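You operate a simulated robot arm through the tools that you are given. There is no shell and no other tool.

Carry out the task below with a simulated robot arm. There is one attempt and no reset: what you move stays moved.

JOB
Pump oil into the oil canister up to the green band.
Fine: black cap in the cap tray meanwhile; black coupling on the oil port before the oil valve opens; afterwards close it, park the coupling on its stub and refit the cap. Where these are worked on the way, their far stop is far enough and under half their travel is too little: oil valve.

It is judged by the outcome, as a careful person would: the job done as asked, and still so three seconds after it is handed in. It fails if anything else is knocked over, pushed out of place, dropped, spilled or broken. Lids that push on must go on centred and level and be pressed home; caps that screw on are set level and turned clockwise until they are tight.

ROBOT AND FRAMES
A 6-joint arm with a fingered hand, hanging from a carriage that runs on a rail from [-2.342, -0.014] to [0.138, 0.001] (x, y) and turns from -360 to 327 degrees about z. Base frame: it is fixed where the carriage stands at the start and does not move with it; the origin is on the floor, on the carriage's upright axis, x ahead of it, y to its left, z up. Readings come in m, degrees, newtons and seconds.
Its first joint turns from -166.0 to 166.0 degrees. Places, roughly: ballast knob [1, -0.1, 1.1]; black stub [0.6, -0.5, 0.9]; blue nut [-0.3, -0.5, 0.9]; blue wheel [0.8, -0.2, 1]; cap tray [0.2, -0.3, 0.9]; cradle lever [0.7, 0.3, 1.1]; evac switch [1, 0.1, 1.1]; evac valve [0.8, 0.1, 1]; green nut [-0.2, -0.5, 0.9]; green wheel [1, 0.4, 1.1]; grey nut [-0.3, -0.5, 0.9]; grey wheel [1, 0.2, 1.1]; high wheel [0.3, -0.5, 1]; line inlet valve [0.2, -0.6, 1]; line outlet valve [-0.2, -0.6, 1]; low wheel [0, -0.5, 1]. Payload 4 kg.
Tool frame: the origin (TCP) lies between the finger pads and is the grasp point; the fingertips stand 0.029 m ahead of it; z points along the fingers, y is the line along which they close. Largest opening 0.1 m; the body of the gripper starts 0.034 m behind the TCP. The gripper is a hand of 5 fingers: y runs from the thumb to the fingers, the wrist lies at [-0.015, -0.114, -0.189] in the tool frame, and closing takes about 1.5 s.
Orientation is told as [roll, pitch, yaw] about the base's x, y, z axes, in that order, counted from this pose: with the fingers straight down and the wrist toward the robot, the tool's x, y and z point along [0, 1, 0], [1, 0, 0] and [0, 0, -1] of the base frame.

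CONTROLS
- The arm moves only by the tool drive_tool. Its argument "steps" is a list that holds one entry, the list of rows, each a list of 6 numbers: the shift along the tool's x, y, z in units of 40 mm (1.0 is 40 mm), then the turn, a rotation vector about the tool's x, y, z in units of 6 degrees (1.0 is 6 degrees). In form: [[[x, y, z, ax, ay, az], ...]]. A call has 1 to 20 rows; each row shifts and turns the commanded pose from where the row before left it, along the tool's axes as they then stand. "gripper" is the closure, from 0 (fully open) to 1 (shut), set as the call begins (left out, the last holds). A call with a number of a shift or a turn outside -1 to 1 is refused whole. A row lasts 0.2 s, in which the tool goes at most 0.05 m and 8.6 degrees; a call with a longer step from one row to the next is refused whole, and so is a gripper value outside its range. Where a pose cannot be reached the arm comes as near as it can. A force on the tool above 40 N (or 10 N above the force at the start of the call, whichever is more), or a blocked arm, ends the call early, and 0.2 s more pass. Each finger travels about 0.108 m/s and halts on what it meets, pressing with about 29 N; the grip force reading is that of the motor and also rises with nothing between the fingers. The clock runs only during rows and for 0.2 s after the last one: add rows that do not move to give the fingers time. The reply holds the time, the measured pose of the TCP, the force on the tool along the base axes, the opening and the grip force, in the units named above and with some noise, with the torque about the TCP (base axes, N m) and any sound that the robot's microphone picked up, and new pictures: "pictures" is both (left out), scene, wrist or none.
- Cameras (640 x 400 px; columns grow to the right, rows downward): "scene" is now at [0.2358, -0.048, 1.7195]; the picture's right is [-0.81, -0.59, 0.00], its down [-0.53, 0.73, -0.44] and it looks along [0.26, -0.36, -0.90] (base axes); focal length 214 px, centre (320, 200). "wrist" rides on the gripper at [0.066, -0.086, -0.121] in the tool frame; the picture's right is [-0.76, 0.31, -0.58], its down [-0.59, -0.70, 0.40] and it looks along [-0.28, 0.64, 0.71] (tool axes); focal length 247 px, centre (320, 200). There is no depth. A picture from a camera that has moved, and an enlarged one, comes with that camera's place and axes in the base frame and with its lens.
- move_column(by): slides the trunk up (or, below 0, down) by that many m; the arm and the scene camera ride with it, the base frame stays. It gives what a move gives, with no picture.
- roll_base(legs): drives the robot by 1 to 6 legs, each [ahead, left, turn to the left] in m, m and degrees, along the robot's own axes; the way and the turn of a leg run together, so that a leg with both is an arc; at most 1.5 m and 180 degrees a leg. The arm and the cameras ride along, it lands a little off, and it stops where it bumps. It keeps to its track: a leg is cut to what the track allows. It gives what a move gives, and a new picture of the scene camera.
- grasp_type(shape): the hand has 5 fingers and takes this shape, open, in about a second: jaw (thumb against the fingers, like two jaws); tri (thumb and two fingers); tip (a fingertip pinch); poke (one finger out to press); point (the index stretched); flat (the hand flat); cup (the hand cupped); fist (a fist). The gripper value then closes the fingers along that shape, each until it touches; the sizes above hold for jaw. It gives what a move gives, with no picture.
- head_to(pan, tilt): turns the head with the scene camera to pan (to the left, within 155 degrees either way) and tilt (down, from -29 to 69), counted from straight ahead of the robot. It gives what a move gives, and a new picture of the scene camera.
- enlarge(camera, box): a new picture of the part [left, top, right, bottom] of that camera's present view, enlarged. It takes no simulated time.
- close_job(): hands the job in; it is judged then, once.

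Places have to be worked out from the pictures, the camera data and where the tool is seen. Open the gripper and draw the arm clear of the work before you hand the job in, unless the task says otherwise.

The tools are called after "Request:" by a JSON object that holds its "method" and its "body". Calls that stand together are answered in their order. drive_tool: Moves the arm, as the interface text tells. Its arguments: {"type":"object","properties":{"steps":{"type":"array"},"gripper":{"type":"number"},"pictures":{"type":"string","enum":["both","scene","wrist","none"]}},"required":["steps"]} The other tools are called the same way: move_column (by) slides the trunk up or down; grasp_type (shape) gives the hand a shape; roll_base (legs) drives the base; head_to (pan, tilt) turns the head that bears the scene camera; enlarge (camera, box) takes an enlarged picture of a part of a camera's view; close_job () hands the job in.

At the start:

```text
time_s: 0.0
eef_pos: [0.3742, -0.3146, 0.9994]
ee_rot: [0.1, 0.0, 0.0]
contact_force: [0.5, 0.1, -0.2]
torque: [0.0, 0.03, -0.01]
grip_width: 0.0997
grip_force: 0.0
shape: jaw
trunk travel left (down, up): [-0.452, 0.148]
robot x, y, heading: [0.0002, -0.0021, 0.0]
head pan, tilt: [-54.1, 63.8]
```

scene: 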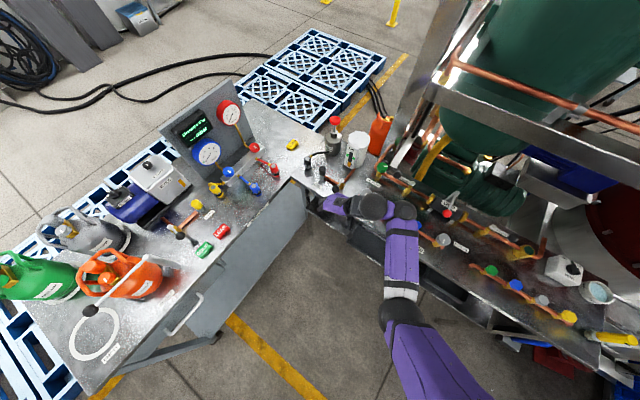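
wrist: 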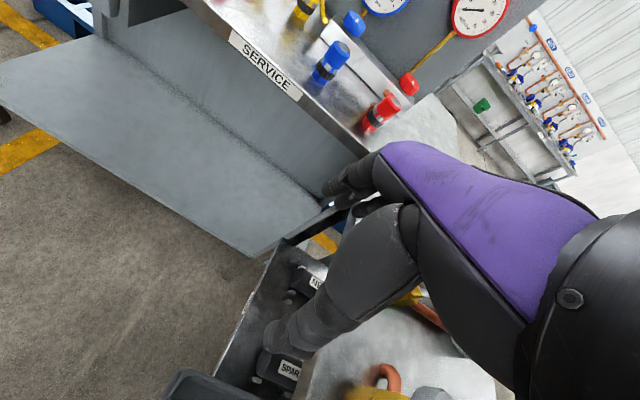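

I start by looking more closely at the scene: the oil canister, oil valve, cap and couplings appear to be near the corner of the bench.

Request:
{"method": "enlarge", "body": {"camera": "scene", "box": [260, 100, 460, 225]}}

Request:
{"method": "enlarge", "body": {"camera": "scene", "box": [420, 180, 640, 360]}}

Request:
{"method": "enlarge", "body": {"camera": "scene", "box": [140, 90, 300, 270]}}

```text
3.20 times, centred on (360, 162) of scene
camera zoom: at [0.2358, -0.048, 1.7195], right [-0.81, -0.59, 0.0], down [-0.53, 0.73, -0.44], along [0.26, -0.36, -0.9], focal length 686 px, centre (192, 320)
```

zoom: 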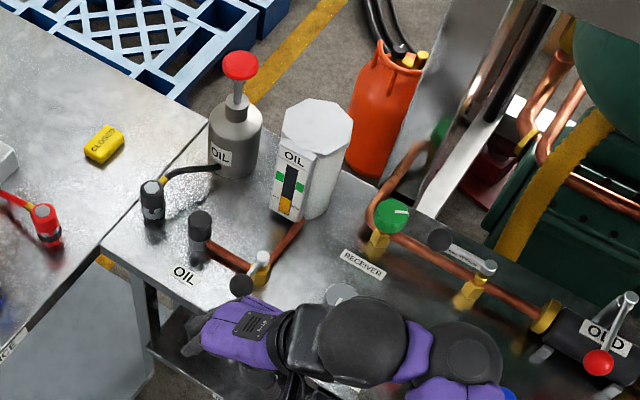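

```text
2.22 times, centred on (530, 270) of scene
camera zoom: at [0.2358, -0.048, 1.7195], right [-0.81, -0.59, 0.0], down [-0.53, 0.73, -0.44], along [0.26, -0.36, -0.9], focal length 477 px, centre (-147, 44)
```

zoom: 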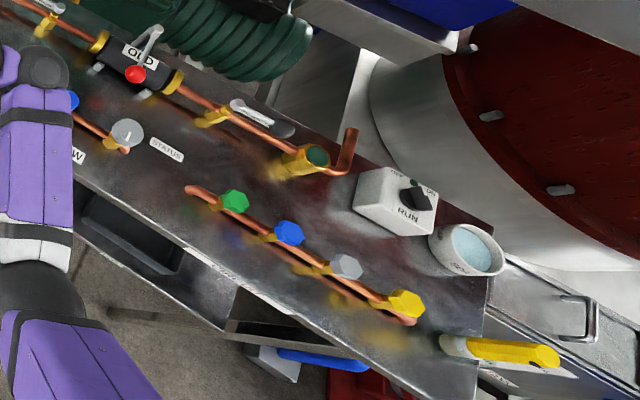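

```text
2.22 times, centred on (220, 180) of scene
camera zoom: at [0.2358, -0.048, 1.7195], right [-0.81, -0.59, 0.0], down [-0.53, 0.73, -0.44], along [0.26, -0.36, -0.9], focal length 477 px, centre (542, 244)
```

zoom: 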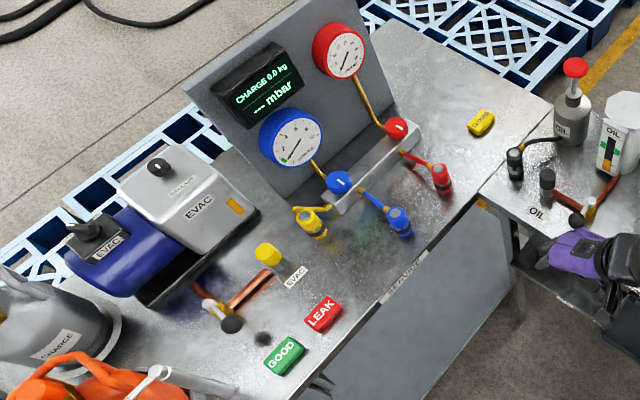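

The oil set sits at the bench corner: the coupling on its stub near [0.60,-0.47], the capped oil port near [0.54,-0.48], and the oil valve lever near [0.44,-0.46]. I drive the base to the end of its rail to get closer to them.

Request:
{"method": "roll_base", "body": {"legs": [[0.136, 0, 0]]}}

```text
time_s: 1.3
eef_pos: [0.5066, -0.3143, 1.0002]
ee_rot: [0.2, 0.0, 0.2]
contact_force: [0.4, 0.1, -0.1]
torque: [0.01, 0.05, -0.03]
grip_width: 0.0998
grip_force: 0.0
shape: jaw
trunk travel left (down, up): [-0.452, 0.148]
robot x, y, heading: [0.1332, 0.0034, -0.0]
head pan, tilt: [-54.1, 63.8]
camera scene: at [0.3679, -0.047, 1.7195], right [-0.81, -0.59, 0.0], down [-0.53, 0.73, -0.44], along [0.26, -0.36, -0.9], focal length 214 px, centre (320, 200)
```

scene: 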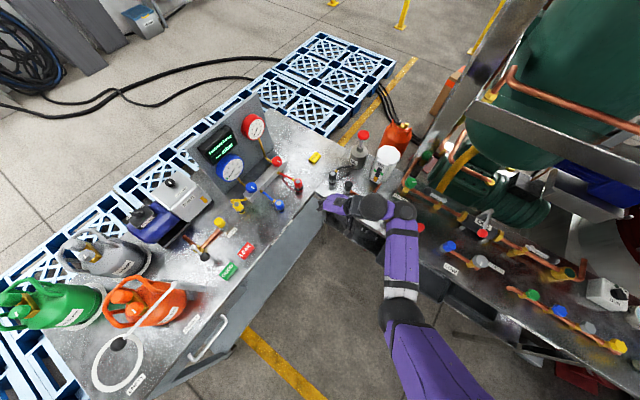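

Now I enlarge the oil area and the tray area from this new viewpoint to locate items more precisely.

Request:
{"method": "enlarge", "body": {"camera": "scene", "box": [310, 120, 430, 220]}}

Request:
{"method": "enlarge", "body": {"camera": "scene", "box": [400, 160, 560, 300]}}

Request:
{"method": "enlarge", "body": {"camera": "wrist", "box": [0, 0, 640, 400]}}

```text
4.00 times, centred on (370, 170) of scene
camera zoom: at [0.3679, -0.047, 1.7195], right [-0.81, -0.59, 0.0], down [-0.53, 0.73, -0.44], along [0.26, -0.36, -0.9], focal length 858 px, centre (120, 320)
```

zoom: 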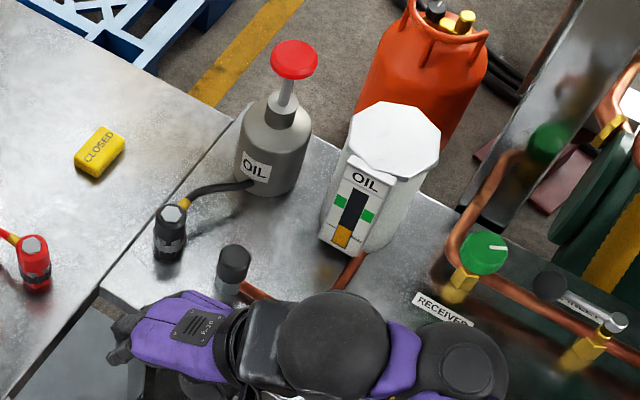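

```text
2.86 times, centred on (480, 230) of scene
camera zoom: at [0.3679, -0.047, 1.7195], right [-0.81, -0.59, 0.0], down [-0.53, 0.73, -0.44], along [0.26, -0.36, -0.9], focal length 613 px, centre (-137, 114)
```

zoom: 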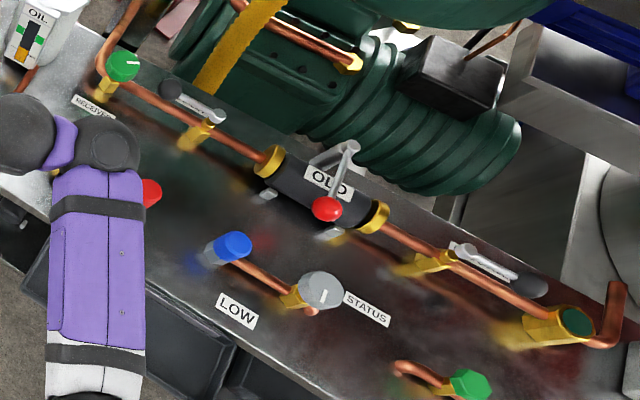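

```text
1.00 times, centred on (320, 200) of wrist (not enlarged: the box is as wide or as high as the picture)
camera zoom: at [0.4219, -0.2473, 1.1211], right [0.31, -0.76, 0.58], down [-0.7, -0.59, -0.4], along [0.64, -0.28, -0.71], focal length 247 px, centre (320, 200)
```

zoom: 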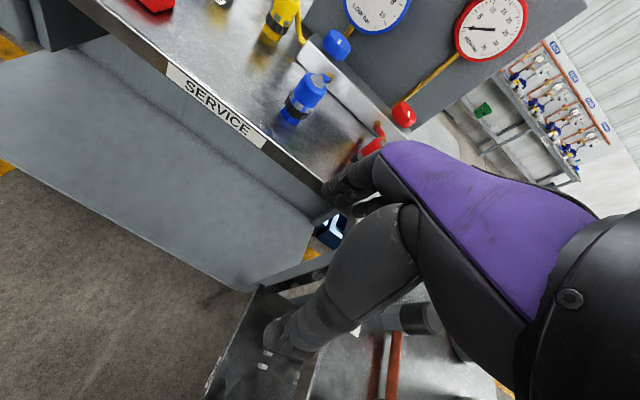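

The hand hides the valve, and the forearm hides the cap tray. I enlarge the area under the forearm to see the trays.

Request:
{"method": "enlarge", "body": {"camera": "scene", "box": [340, 180, 480, 300]}}

Request:
{"method": "drive_tool", "body": {"steps": [[[0, 0, -1, 0, 0, 0], [0, -1, -1, 0, 0, 0], [0, -1, -1, 0, 0, 0], [0, -1, 0, 0, 0, 0], [0, -1, 0, 0, 0, 0], [0, -1, 0, 0, 0, 0]]], "pictures": "both"}}

```text
3.33 times, centred on (410, 240) of scene
camera zoom: at [0.3679, -0.047, 1.7195], right [-0.81, -0.59, 0.0], down [-0.53, 0.73, -0.44], along [0.26, -0.36, -0.9], focal length 715 px, centre (20, 67)
```

zoom: 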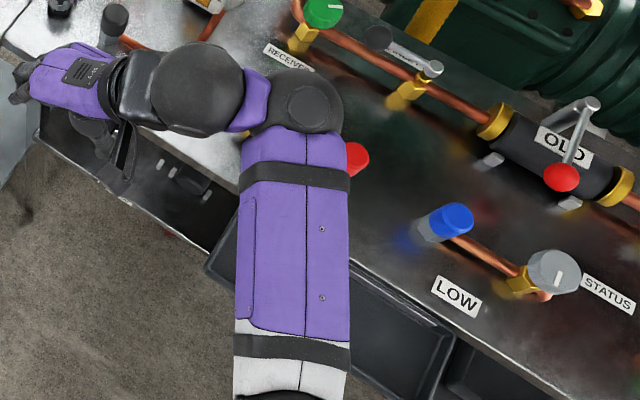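

```text
refused: row 2 steps farther than a row can; nothing moved
```

That call was refused because a diagonal row exceeded 0.05 m. I repeat it with shorter diagonals, lifting first and then drawing back to uncover the valve.

Request:
{"method": "drive_tool", "body": {"steps": [[[0, 0, -1, 0, 0, 0], [0, 0, -1, 0, 0, 0], [0, 0, -1, 0, 0, 0], [0, -1, 0, 0, 0, 0], [0, -1, 0, 0, 0, 0], [0, -1, 0, 0, 0, 0], [0, -1, 0, 0, 0, 0]]], "pictures": "both"}}

```text
time_s: 2.9
eef_pos: [0.4495, -0.3442, 0.97]
ee_rot: [0.1, 0.0, 0.1]
contact_force: [0.7, 0.1, 0.3]
torque: [-0.01, 0.01, -0.01]
grip_width: 0.0998
grip_force: 0.0
shape: jaw
out of reach, approached as far as the arm can: row 1, 2, 3, 4, 5, 6, 7
trunk travel left (down, up): [-0.452, 0.148]
robot x, y, heading: [0.1337, 0.0011, 0.2]
head pan, tilt: [-54.1, 63.8]
camera scene: at [0.368, -0.047, 1.7195], right [-0.81, -0.59, 0.0], down [-0.53, 0.73, -0.44], along [0.26, -0.36, -0.9], focal length 214 px, centre (320, 200)
camera wrist: at [0.364, -0.2782, 1.0912], right [0.31, -0.76, 0.58], down [-0.7, -0.59, -0.4], along [0.64, -0.28, -0.71], focal length 247 px, centre (320, 200)
```

scene: 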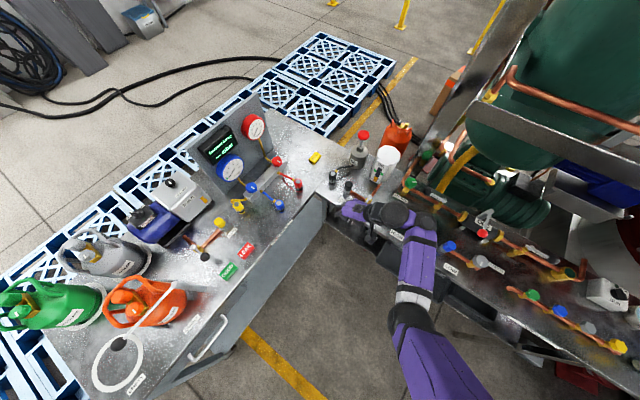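
wrist: 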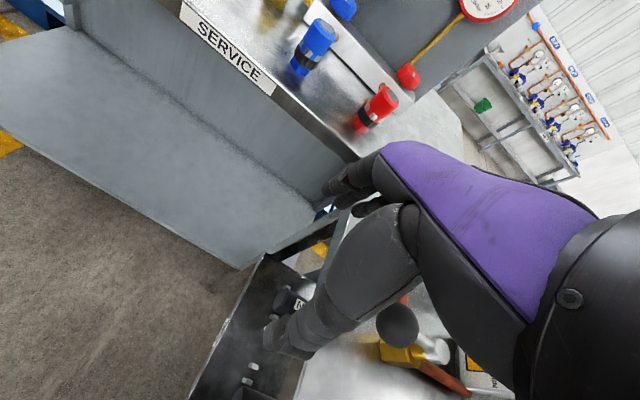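

The arm could not rise in this posture; it ended at [0.45,-0.344,0.97]. I raise the trunk a bit for clearance and check where the commanded pose starts with a still row.

Request:
{"method": "move_column", "body": {"by": 0.1}}

Request:
{"method": "drive_tool", "body": {"steps": [[[0, 0, 0, 0, 0, 0]]], "pictures": "scene"}}

```text
time_s: 4.2
eef_pos: [0.4487, -0.3448, 1.0704]
ee_rot: [-0.1, 0.0, 0.0]
contact_force: [-0.3, -0.1, 0.5]
torque: [0.0, 0.02, 0.04]
grip_width: 0.0999
grip_force: 0.1
shape: jaw
trunk travel left (down, up): [-0.552, 0.048]
robot x, y, heading: [0.131, 0.0024, 0.2]
head pan, tilt: [-54.1, 63.8]
```

```text
time_s: 4.6
eef_pos: [0.4491, -0.3445, 1.07]
ee_rot: [0.0, 0.1, 0.0]
contact_force: [0.4, -0.6, 0.0]
torque: [0.0, 0.0, 0.03]
grip_width: 0.1002
grip_force: 0.0
shape: jaw
trunk travel left (down, up): [-0.552, 0.048]
robot x, y, heading: [0.1322, 0.0015, 0.2]
head pan, tilt: [-54.1, 63.8]
camera scene: at [0.368, -0.047, 1.8195], right [-0.81, -0.59, 0.0], down [-0.53, 0.73, -0.44], along [0.26, -0.36, -0.9], focal length 214 px, centre (320, 200)
```

scene: 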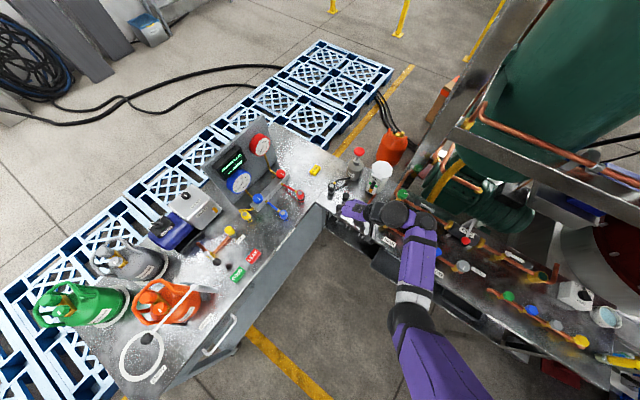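

The commanded pose restarts from the measured one. Now I turn the tool about vertical so that the hand points outward from the robot, which should extend the reach toward the port.

Request:
{"method": "drive_tool", "body": {"steps": [[[0, 0, 0, 0, 0, 1], [0, 0, 0, 0, 0, 1], [0, 0, 0, 0, 0, 1], [0, 0, 0, 0, 0, 1], [0, 0, 0, 0, 0, 1], [0, 0, 0, 0, 0, 1], [0, 0, 0, 0, 0, 1], [0, 0, 0, 0, 0, 1]]], "pictures": "both"}}

```text
time_s: 6.4
eef_pos: [0.4493, -0.3447, 1.0706]
ee_rot: [-0.1, -0.1, -48.2]
contact_force: [0.0, -0.5, 0.2]
torque: [-0.01, -0.02, -0.01]
grip_width: 0.0998
grip_force: 0.1
shape: jaw
trunk travel left (down, up): [-0.552, 0.048]
robot x, y, heading: [0.1334, -0.0034, 0.1]
head pan, tilt: [-54.1, 63.8]
camera scene: at [0.3679, -0.047, 1.8195], right [-0.81, -0.59, 0.0], down [-0.53, 0.73, -0.44], along [0.26, -0.36, -0.9], focal length 214 px, centre (320, 200)
camera wrist: at [0.4415, -0.2362, 1.1915], right [-0.36, -0.73, 0.58], down [-0.91, 0.13, -0.4], along [0.22, -0.67, -0.71], focal length 247 px, centre (320, 200)
```

scene: 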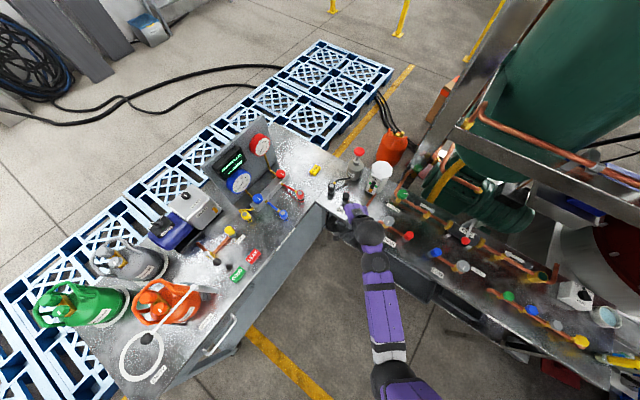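
wrist: 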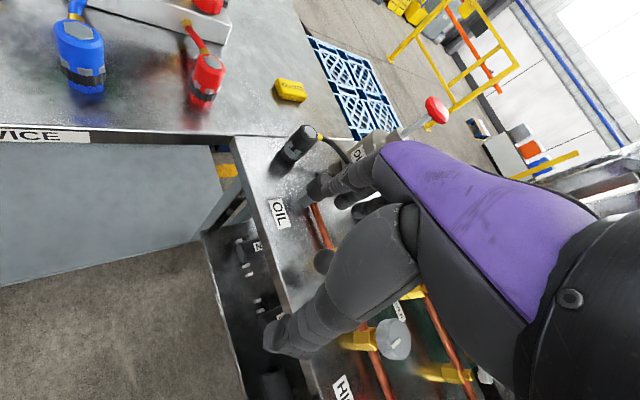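

The hand turned freely. I enlarge the scene around the oil set and the tray now that they are less hidden.

Request:
{"method": "enlarge", "body": {"camera": "scene", "box": [310, 130, 430, 230]}}

Request:
{"method": "enlarge", "body": {"camera": "scene", "box": [380, 200, 520, 310]}}

Request:
{"method": "enlarge", "body": {"camera": "wrist", "box": [190, 110, 430, 260]}}

```text
4.00 times, centred on (370, 180) of scene
camera zoom: at [0.3679, -0.047, 1.8195], right [-0.81, -0.59, 0.0], down [-0.53, 0.73, -0.44], along [0.26, -0.36, -0.9], focal length 858 px, centre (120, 280)
```

zoom: 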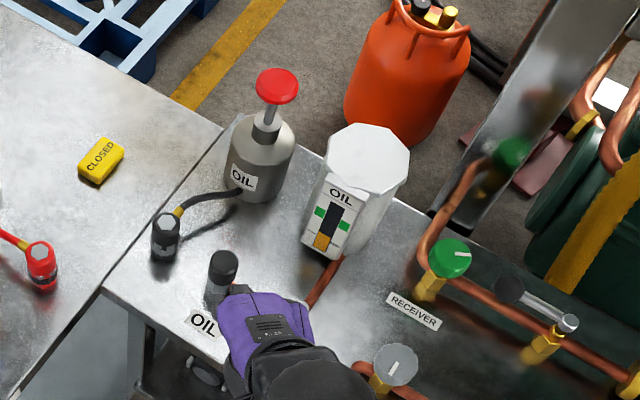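

```text
3.64 times, centred on (450, 255) of scene
camera zoom: at [0.3679, -0.047, 1.8195], right [-0.81, -0.59, 0.0], down [-0.53, 0.73, -0.44], along [0.26, -0.36, -0.9], focal length 780 px, centre (-153, 0)
```

zoom: 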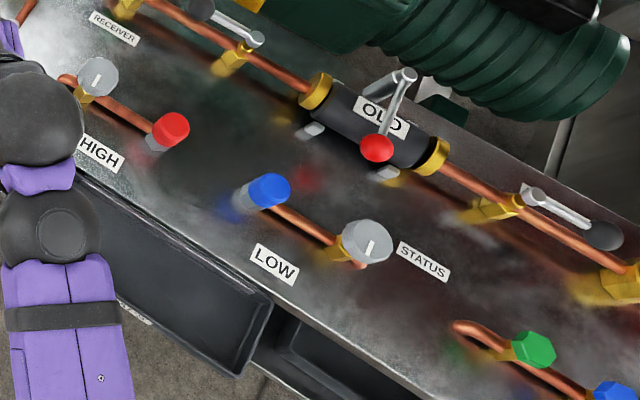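

```text
2.67 times, centred on (310, 185) of wrist
camera zoom: at [0.4415, -0.2362, 1.1915], right [-0.36, -0.73, 0.58], down [-0.91, 0.13, -0.4], along [0.22, -0.67, -0.71], focal length 659 px, centre (347, 240)
```

zoom: 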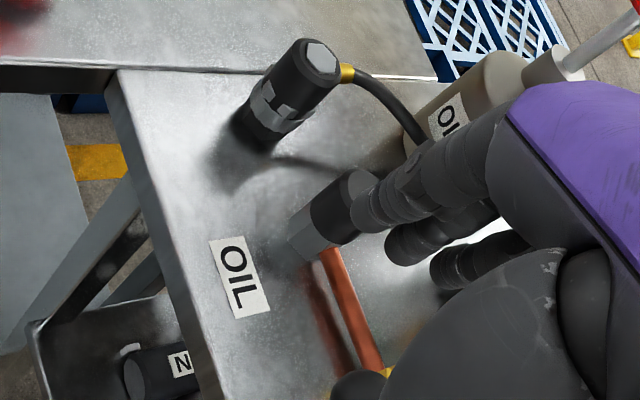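

A dark tray hangs at the bench's front edge near x≈0.13. I zoom on its label to confirm it is the cap tray.

Request:
{"method": "enlarge", "body": {"camera": "scene", "box": [395, 255, 475, 305]}}

Request:
{"method": "head_to", "body": {"pan": -95, "tilt": 60}}

```text
8.00 times, centred on (435, 280) of scene
camera zoom: at [0.3679, -0.047, 1.8195], right [-0.81, -0.59, 0.0], down [-0.53, 0.73, -0.44], along [0.26, -0.36, -0.9], focal length 1716 px, centre (-600, -440)
```

zoom: 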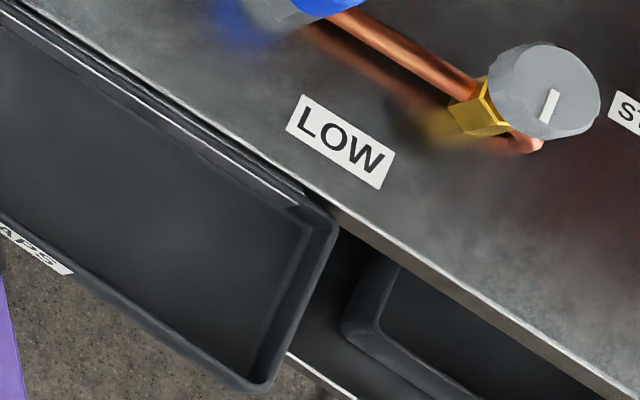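

```text
time_s: 7.5
eef_pos: [0.4492, -0.3458, 1.0703]
ee_rot: [0.0, -0.1, -48.0]
contact_force: [-0.7, -0.2, 0.6]
torque: [0.01, 0.02, 0.02]
grip_width: 0.1
grip_force: 0.0
shape: jaw
trunk travel left (down, up): [-0.552, 0.048]
robot x, y, heading: [0.1323, 0.0046, 0.1]
head pan, tilt: [-95.0, 60.0]
camera scene: at [0.3258, -0.063, 1.8237], right [-1.0, 0.09, 0.0], down [0.07, 0.86, -0.5], along [-0.04, -0.5, -0.87], focal length 214 px, centre (320, 200)
```

scene: 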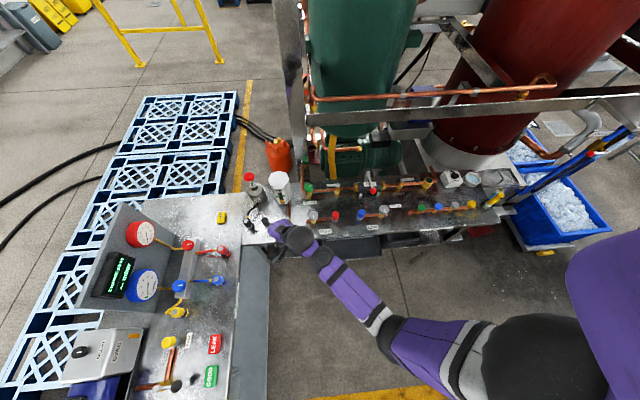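

The tray reads "CAPS". Now I move outward and sideways at this height to hover above the oil-port cap near [0.535,-0.475].

Request:
{"method": "drive_tool", "body": {"steps": [[[-0.15, 0.96, 0, 0, 0, 0], [-0.15, 0.96, 0, 0, 0, 0], [-0.15, 0.96, 0, 0, 0, 0], [-0.15, 0.96, 0, 0, 0, 0]]], "pictures": "both"}}

```text
time_s: 8.5
eef_pos: [0.5346, -0.4729, 1.0695]
ee_rot: [-0.1, 0.1, -48.0]
contact_force: [-0.5, 0.1, 0.0]
torque: [-0.06, -0.04, 0.01]
grip_width: 0.0999
grip_force: 0.1
shape: jaw
trunk travel left (down, up): [-0.552, 0.048]
robot x, y, heading: [0.1344, 0.0018, 0.1]
head pan, tilt: [-95.0, 60.0]
camera scene: at [0.3257, -0.0629, 1.8237], right [-1.0, 0.09, 0.0], down [0.07, 0.86, -0.5], along [-0.04, -0.5, -0.87], focal length 214 px, centre (320, 200)
camera wrist: at [0.5272, -0.365, 1.1912], right [-0.36, -0.73, 0.58], down [-0.91, 0.13, -0.4], along [0.22, -0.67, -0.71], focal length 247 px, centre (320, 200)
```

scene: 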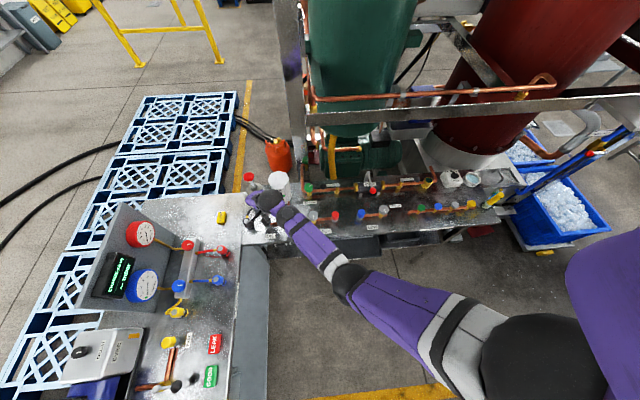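
wrist: 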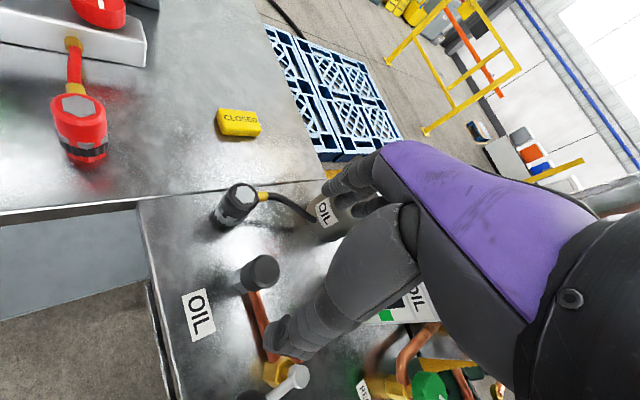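

I'm hovering above the cap; the wrist camera puts its top near [0.536,-0.474], consistent with my estimate. I zoom the wrist view to see the cap and coupling details.

Request:
{"method": "enlarge", "body": {"camera": "wrist", "box": [150, 160, 350, 300]}}

Request:
{"method": "enlarge", "body": {"camera": "wrist", "box": [180, 260, 460, 400]}}

```text
2.86 times, centred on (250, 230) of wrist
camera zoom: at [0.5272, -0.365, 1.1912], right [-0.36, -0.73, 0.58], down [-0.91, 0.13, -0.4], along [0.22, -0.67, -0.71], focal length 706 px, centre (520, 114)
```

zoom: 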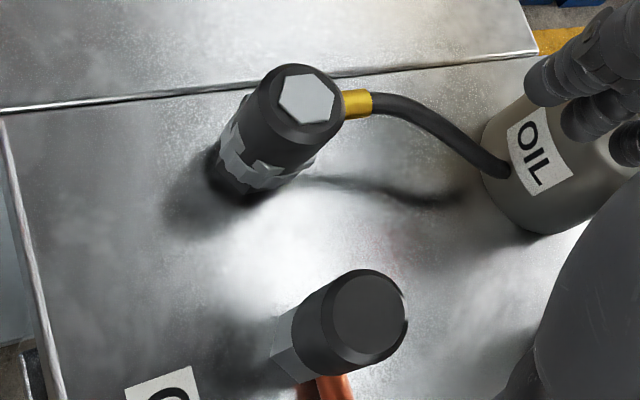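

```text
2.29 times, centred on (320, 330) of wrist
camera zoom: at [0.5272, -0.365, 1.1912], right [-0.36, -0.73, 0.58], down [-0.91, 0.13, -0.4], along [0.22, -0.67, -0.71], focal length 564 px, centre (320, -97)
```

zoom: 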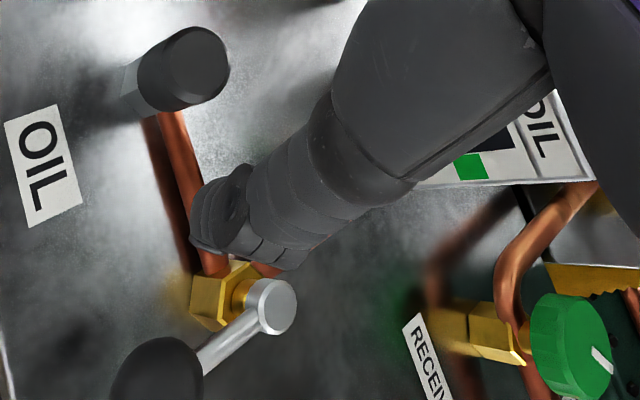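

The cap is a smooth round black cap about 30 mm across; the coupling stands 72 mm away in +x. I turn the hand so that the fingers close along y, which keeps them clear of the coupling, and half-close the gripper.

Request:
{"method": "drive_tool", "body": {"steps": [[[0, 0, 0, 0, 0, 1], [0, 0, 0, 0, 0, 1], [0, 0, 0, 0, 0, 1], [0, 0, 0, 0, 0, 1], [0, 0, 0, 0, 0, 1], [0, 0, 0, 0, 0, 1], [0, 0, 0, 0, 0, 0]]], "gripper": 0.35, "pictures": "both"}}

Request:
{"method": "head_to", "body": {"pan": -50, "tilt": 55}}

```text
time_s: 10.1
eef_pos: [0.5344, -0.4741, 1.07]
ee_rot: [0.0, -0.1, -84.0]
contact_force: [0.2, -0.6, 0.4]
torque: [0.0, 0.0, 0.02]
grip_width: 0.065
grip_force: 0.0
shape: jaw
trunk travel left (down, up): [-0.552, 0.048]
robot x, y, heading: [0.1341, 0.0023, 0.1]
head pan, tilt: [-95.0, 60.0]
camera scene: at [0.3257, -0.063, 1.8237], right [-1.0, 0.09, 0.0], down [0.07, 0.86, -0.5], along [-0.04, -0.5, -0.87], focal length 214 px, centre (320, 200)
camera wrist: at [0.5912, -0.3814, 1.1915], right [-0.72, -0.38, 0.58], down [-0.66, 0.64, -0.4], along [-0.22, -0.67, -0.71], focal length 247 px, centre (320, 200)
```

scene: 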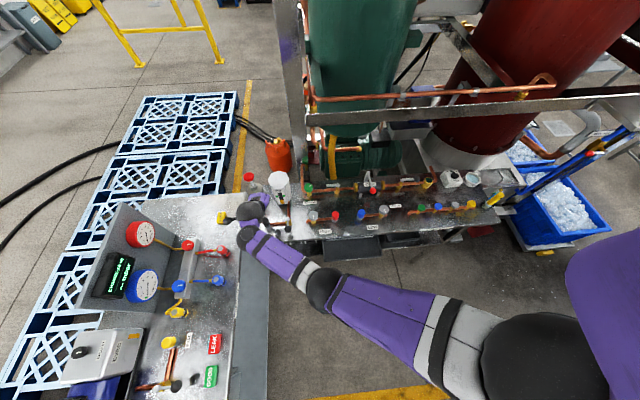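
wrist: 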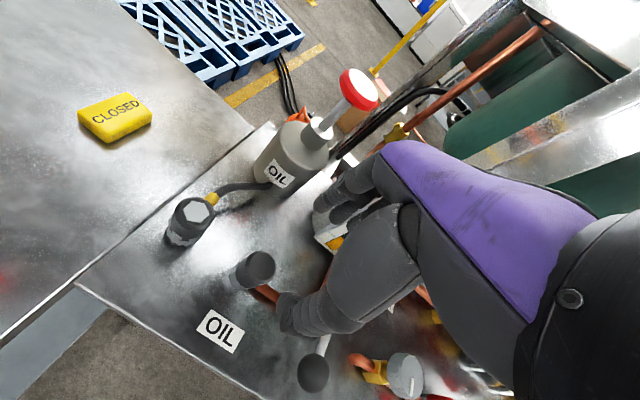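

```text
time_s: 11.2
eef_pos: [0.5334, -0.4751, 1.0706]
ee_rot: [0.1, -0.1, -84.0]
contact_force: [-0.5, 0.6, 0.9]
torque: [-0.01, 0.02, 0.0]
grip_width: 0.0654
grip_force: 0.1
shape: jaw
trunk travel left (down, up): [-0.552, 0.048]
robot x, y, heading: [0.1336, 0.0013, 0.0]
head pan, tilt: [-50.0, 55.0]
camera scene: at [0.3778, -0.0519, 1.8298], right [-0.77, -0.64, 0.0], down [-0.53, 0.63, -0.57], along [0.37, -0.44, -0.82], focal length 214 px, centre (320, 200)
```

scene: 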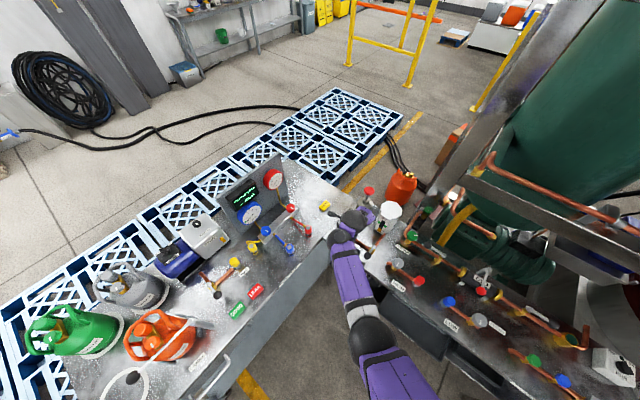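

I zoom on the cap in the current wrist view to refine its position before descending.

Request:
{"method": "enlarge", "body": {"camera": "wrist", "box": [150, 180, 350, 320]}}

Request:
{"method": "enlarge", "body": {"camera": "scene", "box": [310, 160, 430, 250]}}

```text
2.86 times, centred on (250, 250) of wrist
camera zoom: at [0.5911, -0.3814, 1.1916], right [-0.72, -0.38, 0.58], down [-0.66, 0.64, -0.4], along [-0.21, -0.67, -0.71], focal length 706 px, centre (520, 57)
```

zoom: 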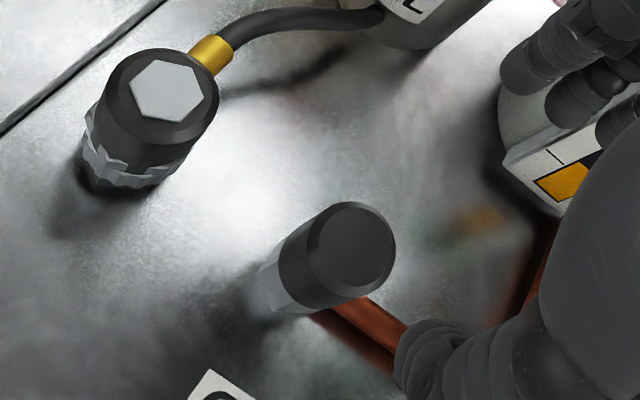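

```text
4.44 times, centred on (370, 205) of scene
camera zoom: at [0.3778, -0.0519, 1.8298], right [-0.77, -0.64, 0.0], down [-0.53, 0.63, -0.57], along [0.37, -0.44, -0.82], focal length 953 px, centre (98, 178)
```

zoom: 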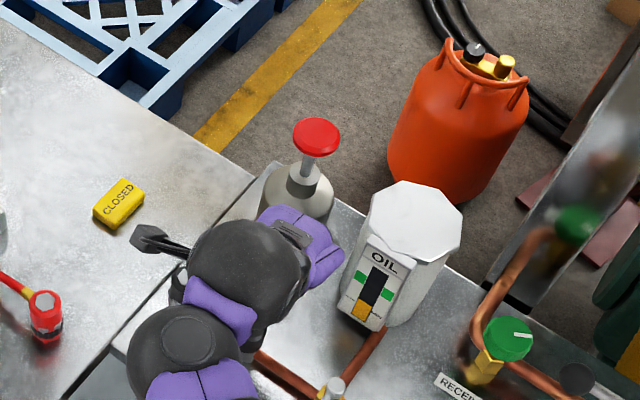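

Triangulation gives the cap top at [0.537,-0.480,0.956], the coupling top at [0.615,-0.478,0.966] and the bench at z≈0.88. I centre over the cap and descend partway.

Request:
{"method": "drive_tool", "body": {"steps": [[[0.06, 0.14, 0, 0, 0, 0], [0, 0, 0.5, 0, 0, 0], [0, 0, 0.5, 0, 0, 0], [0, 0, 0.5, 0, 0, 0], [0, 0, 0.5, 0, 0, 0]]], "pictures": "both"}}

Request:
{"method": "enlarge", "body": {"camera": "wrist", "box": [150, 160, 430, 340]}}

```text
time_s: 12.4
eef_pos: [0.5371, -0.4823, 0.9907]
ee_rot: [0.0, -0.1, -84.0]
contact_force: [0.5, 0.3, -0.6]
torque: [-0.02, 0.01, 0.02]
grip_width: 0.0652
grip_force: 0.0
shape: jaw
trunk travel left (down, up): [-0.552, 0.048]
robot x, y, heading: [0.1343, -0.0029, 0.2]
head pan, tilt: [-50.0, 55.0]
camera scene: at [0.3779, -0.0518, 1.8298], right [-0.77, -0.64, 0.0], down [-0.53, 0.63, -0.57], along [0.37, -0.44, -0.82], focal length 214 px, centre (320, 200)
camera wrist: at [0.5937, -0.3888, 1.1116], right [-0.72, -0.38, 0.58], down [-0.66, 0.64, -0.4], along [-0.21, -0.67, -0.71], focal length 247 px, centre (320, 200)
```

scene: 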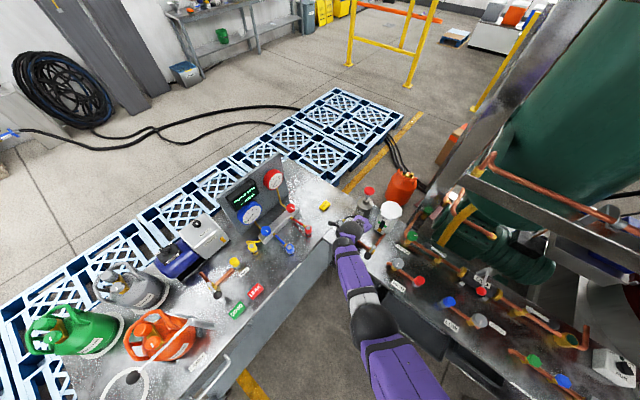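
wrist: 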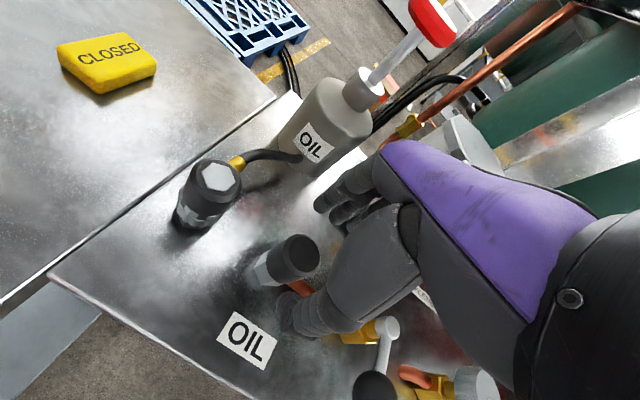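

```text
2.22 times, centred on (290, 250) of wrist
camera zoom: at [0.5937, -0.3888, 1.1116], right [-0.72, -0.38, 0.58], down [-0.66, 0.64, -0.4], along [-0.21, -0.67, -0.71], focal length 549 px, centre (387, 89)
```

zoom: 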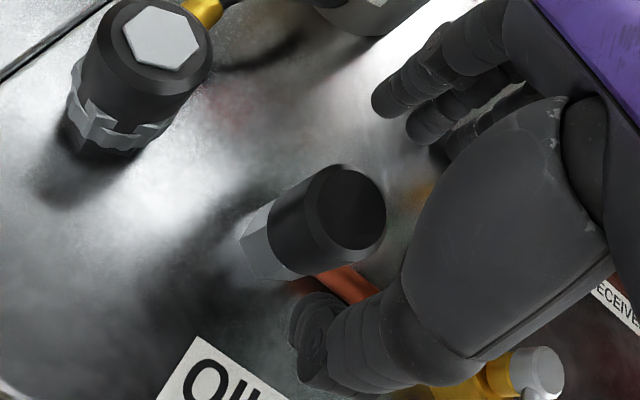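

The cap is centred between thumb and fingers in the wrist view. I descend to z≈0.942, around mid-cap.

Request:
{"method": "drive_tool", "body": {"steps": [[[0.03, 0, 0.4, 0, 0, 0], [0, 0, 0.4, 0, 0, 0], [0, 0, 0.4, 0, 0, 0]]], "pictures": "wrist"}}

Request:
{"method": "enlarge", "body": {"camera": "wrist", "box": [190, 160, 430, 340]}}

```text
time_s: 13.2
eef_pos: [0.5339, -0.4764, 0.9504]
ee_rot: [0.2, -0.1, -84.0]
contact_force: [0.0, 0.0, 0.2]
torque: [0.04, 0.02, 0.01]
grip_width: 0.0653
grip_force: 0.0
shape: jaw
out of reach, approached as far as the arm can: row 3
trunk travel left (down, up): [-0.552, 0.048]
robot x, y, heading: [0.1321, 0.0009, -0.1]
head pan, tilt: [-50.0, 55.0]
camera wrist: at [0.5901, -0.3832, 1.072], right [-0.72, -0.38, 0.58], down [-0.66, 0.64, -0.4], along [-0.21, -0.67, -0.71], focal length 247 px, centre (320, 200)
```

wrist: 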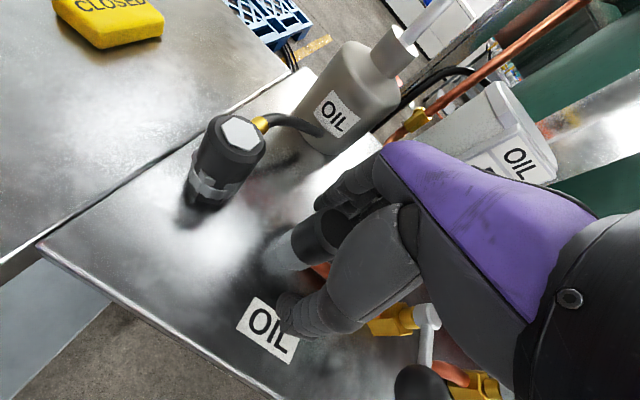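

```text
2.22 times, centred on (310, 250) of wrist
camera zoom: at [0.5901, -0.3832, 1.072], right [-0.72, -0.38, 0.58], down [-0.66, 0.64, -0.4], along [-0.21, -0.67, -0.71], focal length 549 px, centre (342, 89)
```

zoom: 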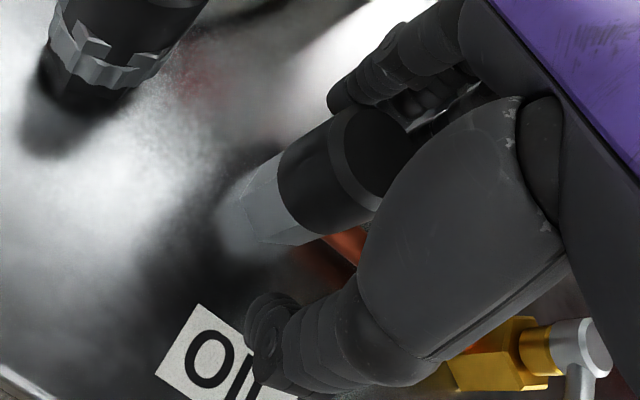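

The arm reached its limit at z=0.95 and drifted to y=-0.476. I lift the arm 0.1 m and lower the trunk by the same amount to regain reach.

Request:
{"method": "drive_tool", "body": {"steps": [[[0, 0, -0.8, 0, 0, 0], [0, 0, -0.8, 0, 0, 0], [0.03, 0.12, -0.9, 0, 0, 0], [0.03, 0, -0.5, 0, 0, 0]]], "pictures": "none"}}

Request:
{"method": "move_column", "body": {"by": -0.11}}

Request:
{"method": "enlarge", "body": {"camera": "wrist", "box": [190, 160, 430, 340]}}

```text
time_s: 14.2
eef_pos: [0.5345, -0.4787, 1.0712]
ee_rot: [0.0, 0.0, -84.0]
contact_force: [0.1, -0.3, -0.3]
torque: [0.01, -0.01, 0.0]
grip_width: 0.0652
grip_force: 0.0
shape: jaw
trunk travel left (down, up): [-0.552, 0.048]
robot x, y, heading: [0.134, 0.0024, 0.1]
head pan, tilt: [-50.0, 55.0]
```

```text
time_s: 15.7
eef_pos: [0.5346, -0.4781, 0.9597]
ee_rot: [0.1, -0.2, -84.1]
contact_force: [-0.1, -0.6, 0.8]
torque: [-0.03, 0.01, 0.0]
grip_width: 0.0651
grip_force: 0.1
shape: jaw
trunk travel left (down, up): [-0.442, 0.158]
robot x, y, heading: [0.1337, 0.0058, 0.2]
head pan, tilt: [-50.0, 55.0]
```

```text
2.22 times, centred on (310, 250) of wrist
camera zoom: at [0.5922, -0.3859, 1.081], right [-0.72, -0.38, 0.58], down [-0.66, 0.64, -0.4], along [-0.21, -0.67, -0.71], focal length 549 px, centre (342, 89)
```

zoom: 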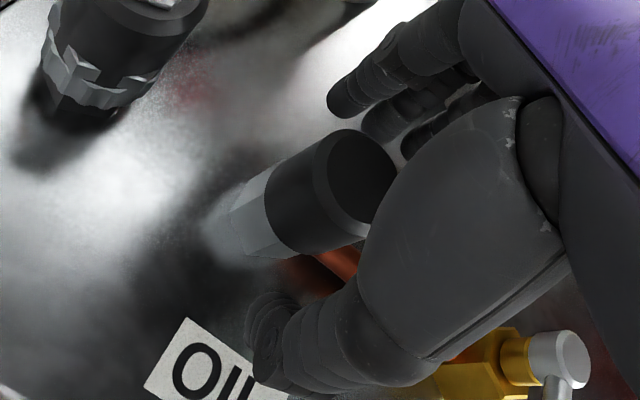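

Now there is arm margin, and the cap is between the pads. I make a small centring shift and lower to z≈0.942.

Request:
{"method": "drive_tool", "body": {"steps": [[[0.05, 0.05, 0.22, 0, 0, 0], [0, 0, 0.22, 0, 0, 0], [0, 0, 0, 0, 0, 0]]], "pictures": "wrist"}}

Request:
{"method": "enlarge", "body": {"camera": "wrist", "box": [230, 140, 430, 340]}}

```text
time_s: 16.4
eef_pos: [0.5362, -0.4815, 0.9424]
ee_rot: [0.0, -0.1, -84.0]
contact_force: [-0.6, 0.0, 0.2]
torque: [-0.01, 0.03, -0.03]
grip_width: 0.0651
grip_force: 0.1
shape: jaw
trunk travel left (down, up): [-0.442, 0.158]
robot x, y, heading: [0.1354, 0.0011, 0.3]
head pan, tilt: [-50.0, 55.0]
camera wrist: at [0.5941, -0.388, 1.0632], right [-0.72, -0.38, 0.58], down [-0.66, 0.64, -0.4], along [-0.21, -0.67, -0.71], focal length 247 px, centre (320, 200)
```

wrist: 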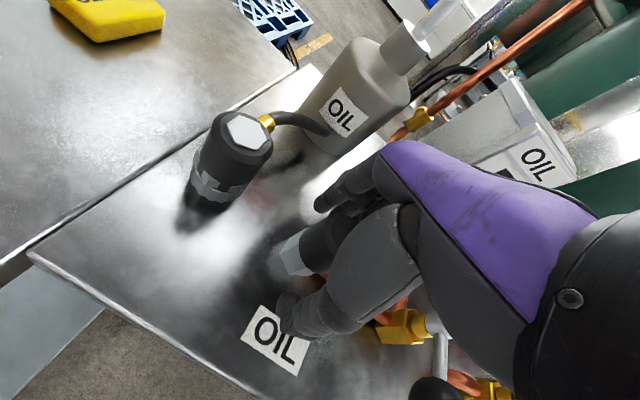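

```text
2.00 times, centred on (330, 240) of wrist
camera zoom: at [0.5941, -0.388, 1.0632], right [-0.72, -0.38, 0.58], down [-0.66, 0.64, -0.4], along [-0.21, -0.67, -0.71], focal length 494 px, centre (300, 120)
```

zoom: 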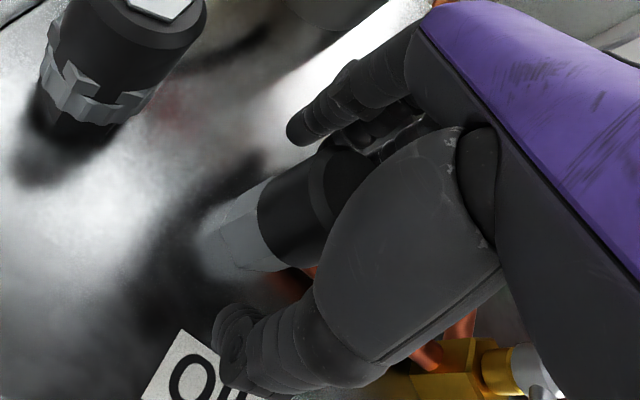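

The cap sits between thumb and fingers at the right height. I close the hand on it.

Request:
{"method": "drive_tool", "body": {"steps": [[[0, 0, 0, 0, 0, 0], [0, 0, 0, 0, 0, 0], [0, 0, 0, 0, 0, 0], [0, 0, 0, 0, 0, 0], [0, 0, 0, 0, 0, 0], [0, 0, 0, 0, 0, 0], [0, 0, 0, 0, 0, 0]]], "gripper": 1, "pictures": "wrist"}}

Request:
{"method": "enlarge", "body": {"camera": "wrist", "box": [230, 140, 430, 340]}}

```text
time_s: 18.1
eef_pos: [0.5369, -0.4808, 0.9409]
ee_rot: [0.0, 0.0, -84.0]
contact_force: [0.0, 3.4, -0.2]
torque: [0.02, -0.02, -0.01]
grip_width: 0.0246
grip_force: 28.5
shape: jaw
trunk travel left (down, up): [-0.442, 0.158]
robot x, y, heading: [0.1311, 0.0012, 0.1]
head pan, tilt: [-50.0, 55.0]
camera wrist: at [0.5941, -0.3873, 1.0629], right [-0.72, -0.38, 0.58], down [-0.66, 0.64, -0.4], along [-0.21, -0.67, -0.71], focal length 247 px, centre (320, 200)
```

wrist: 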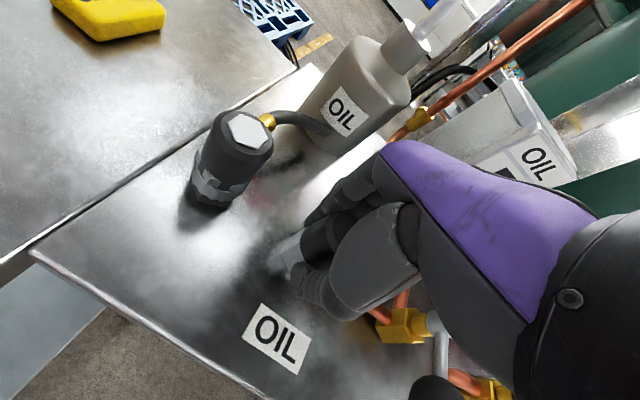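

```text
2.00 times, centred on (330, 240) of wrist
camera zoom: at [0.5941, -0.3873, 1.0629], right [-0.72, -0.38, 0.58], down [-0.66, 0.64, -0.4], along [-0.21, -0.67, -0.71], focal length 494 px, centre (300, 120)
```

zoom: 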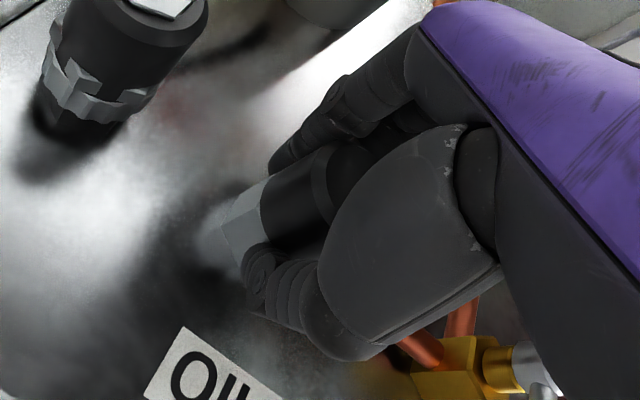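

The cap is gripped (24.6 mm opening, 28 N). I test with a gentle upward pull whether it is push-on or threaded.

Request:
{"method": "drive_tool", "body": {"steps": [[[0, 0, -0.1, 0, 0, 0], [0, 0, -0.1, 0, 0, 0], [0, 0, 0, 0, 0, 0]]], "pictures": "wrist"}}

Request:
{"method": "enlarge", "body": {"camera": "wrist", "box": [230, 140, 430, 340]}}

```text
time_s: 18.9
eef_pos: [0.5354, -0.4772, 0.9464]
ee_rot: [-0.2, 0.4, -84.0]
contact_force: [4.2, -2.3, -33.4]
torque: [0.05, -0.02, 0.06]
grip_width: 0.021
grip_force: 28.7
shape: jaw
trunk travel left (down, up): [-0.442, 0.158]
robot x, y, heading: [0.1273, -0.0017, 0.2]
head pan, tilt: [-50.0, 55.0]
camera wrist: at [0.5923, -0.3856, 1.0678], right [-0.72, -0.39, 0.58], down [-0.66, 0.64, -0.39], along [-0.22, -0.66, -0.72], focal length 247 px, centre (320, 200)
```

wrist: 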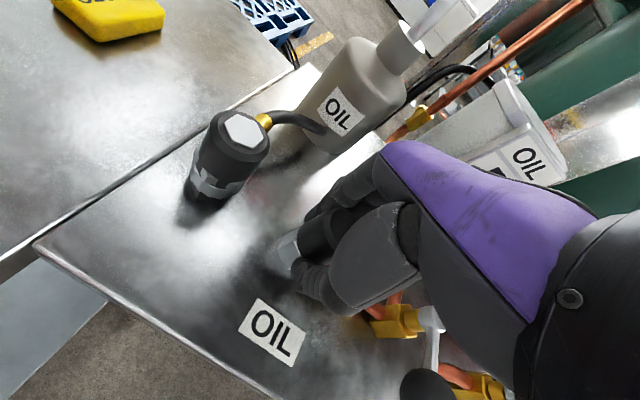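

```text
2.00 times, centred on (330, 240) of wrist
camera zoom: at [0.5923, -0.3856, 1.0678], right [-0.72, -0.39, 0.58], down [-0.66, 0.64, -0.39], along [-0.22, -0.66, -0.72], focal length 494 px, centre (300, 120)
```

zoom: 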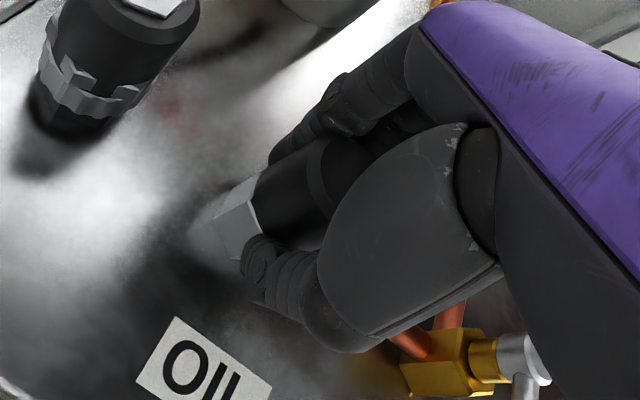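

The pull met 33 N with no lift, so the cap is threaded. I relax the pull and turn counterclockwise about 36°.

Request:
{"method": "drive_tool", "body": {"steps": [[[0.02, 0.05, 0.12, 0, 0, 0], [0, 0, 0, 0, 0, -1], [0, 0, 0, 0, 0, -1], [0, 0, 0, 0, 0, -1], [0, 0, 0, 0, 0, -1], [0, 0, 0, 0, 0, -1], [0, 0, 0, 0, 0, -1], [0, 0, 0, 0, 0, 0]]], "pictures": "wrist"}}

Request:
{"method": "enlarge", "body": {"camera": "wrist", "box": [180, 120, 420, 340]}}

```text
time_s: 20.6
eef_pos: [0.5332, -0.4827, 0.945]
ee_rot: [-0.1, 0.0, -48.0]
contact_force: [-15.2, -3.9, -6.0]
torque: [-0.08, 0.41, -0.33]
grip_width: 0.0225
grip_force: 28.4
shape: jaw
trunk travel left (down, up): [-0.442, 0.158]
robot x, y, heading: [0.1348, 0.0015, 0.0]
head pan, tilt: [-50.0, 55.0]
camera wrist: at [0.5264, -0.3752, 1.0656], right [-0.36, -0.73, 0.58], down [-0.91, 0.13, -0.4], along [0.22, -0.67, -0.71], focal length 247 px, centre (320, 200)
```

wrist: 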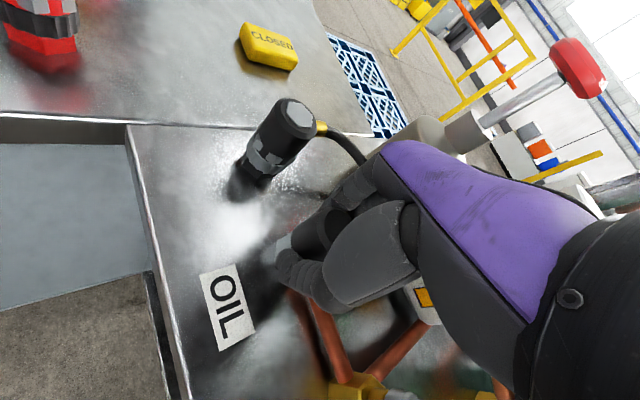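

```text
1.82 times, centred on (300, 230) of wrist
camera zoom: at [0.5264, -0.3752, 1.0656], right [-0.36, -0.73, 0.58], down [-0.91, 0.13, -0.4], along [0.22, -0.67, -0.71], focal length 449 px, centre (356, 146)
```

zoom: 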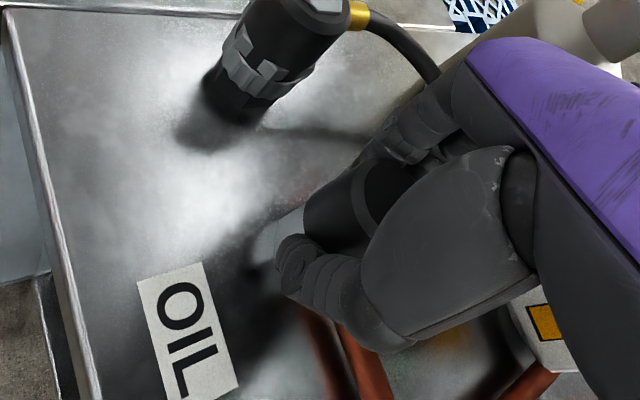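

The hand turned 36° with modest torque. I open, look at the cap height, and rotate back further (to about -102°) for a longer next stroke.

Request:
{"method": "drive_tool", "body": {"steps": [[[0, 0, 0, 0, 0, 0], [0, 0, 0, 0, 0, 0], [0, 0, 0, 0, 0, 0], [0, 0, 0, 0, 0, 1], [0, 0, 0, 0, 0, 1], [0, 0, 0, 0, 0, 1], [0, 0, 0, 0, 0, 1], [0, 0, 0, 0, 0, 1], [0, 0, 0, 0, 0, 1], [0, 0, 0, 0, 0, 1], [0, 0, 0, 0, 0, 1], [0, 0, 0, 0, 0, 1]]], "gripper": 0.35, "pictures": "wrist"}}

Request:
{"method": "enlarge", "body": {"camera": "wrist", "box": [180, 120, 420, 340]}}

```text
time_s: 23.2
eef_pos: [0.537, -0.4827, 0.9454]
ee_rot: [-0.1, -0.2, -102.1]
contact_force: [-0.4, 0.0, -0.4]
torque: [-0.05, -0.03, -0.04]
grip_width: 0.0648
grip_force: 0.1
shape: jaw
trunk travel left (down, up): [-0.442, 0.158]
robot x, y, heading: [0.1358, 0.0001, -0.0]
head pan, tilt: [-50.0, 55.0]
camera wrist: at [0.6214, -0.4112, 1.0668], right [-0.8, -0.14, 0.58], down [-0.43, 0.81, -0.4], along [-0.41, -0.57, -0.71], focal length 247 px, centre (320, 200)
```

wrist: 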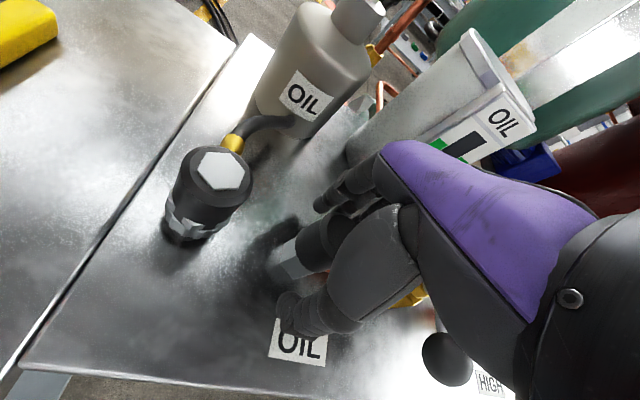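

```text
1.82 times, centred on (300, 230) of wrist
camera zoom: at [0.6214, -0.4112, 1.0668], right [-0.8, -0.14, 0.58], down [-0.43, 0.81, -0.4], along [-0.41, -0.57, -0.71], focal length 449 px, centre (356, 146)
```

zoom: 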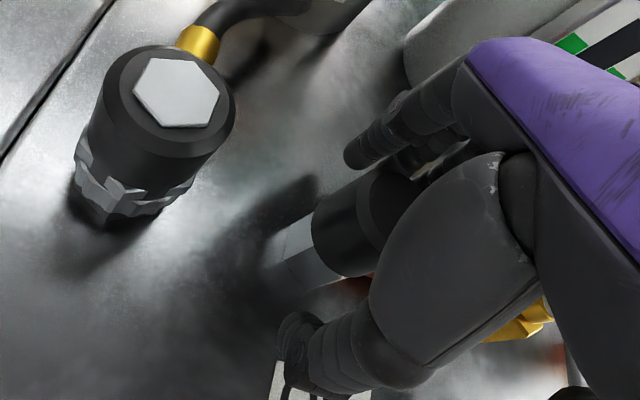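

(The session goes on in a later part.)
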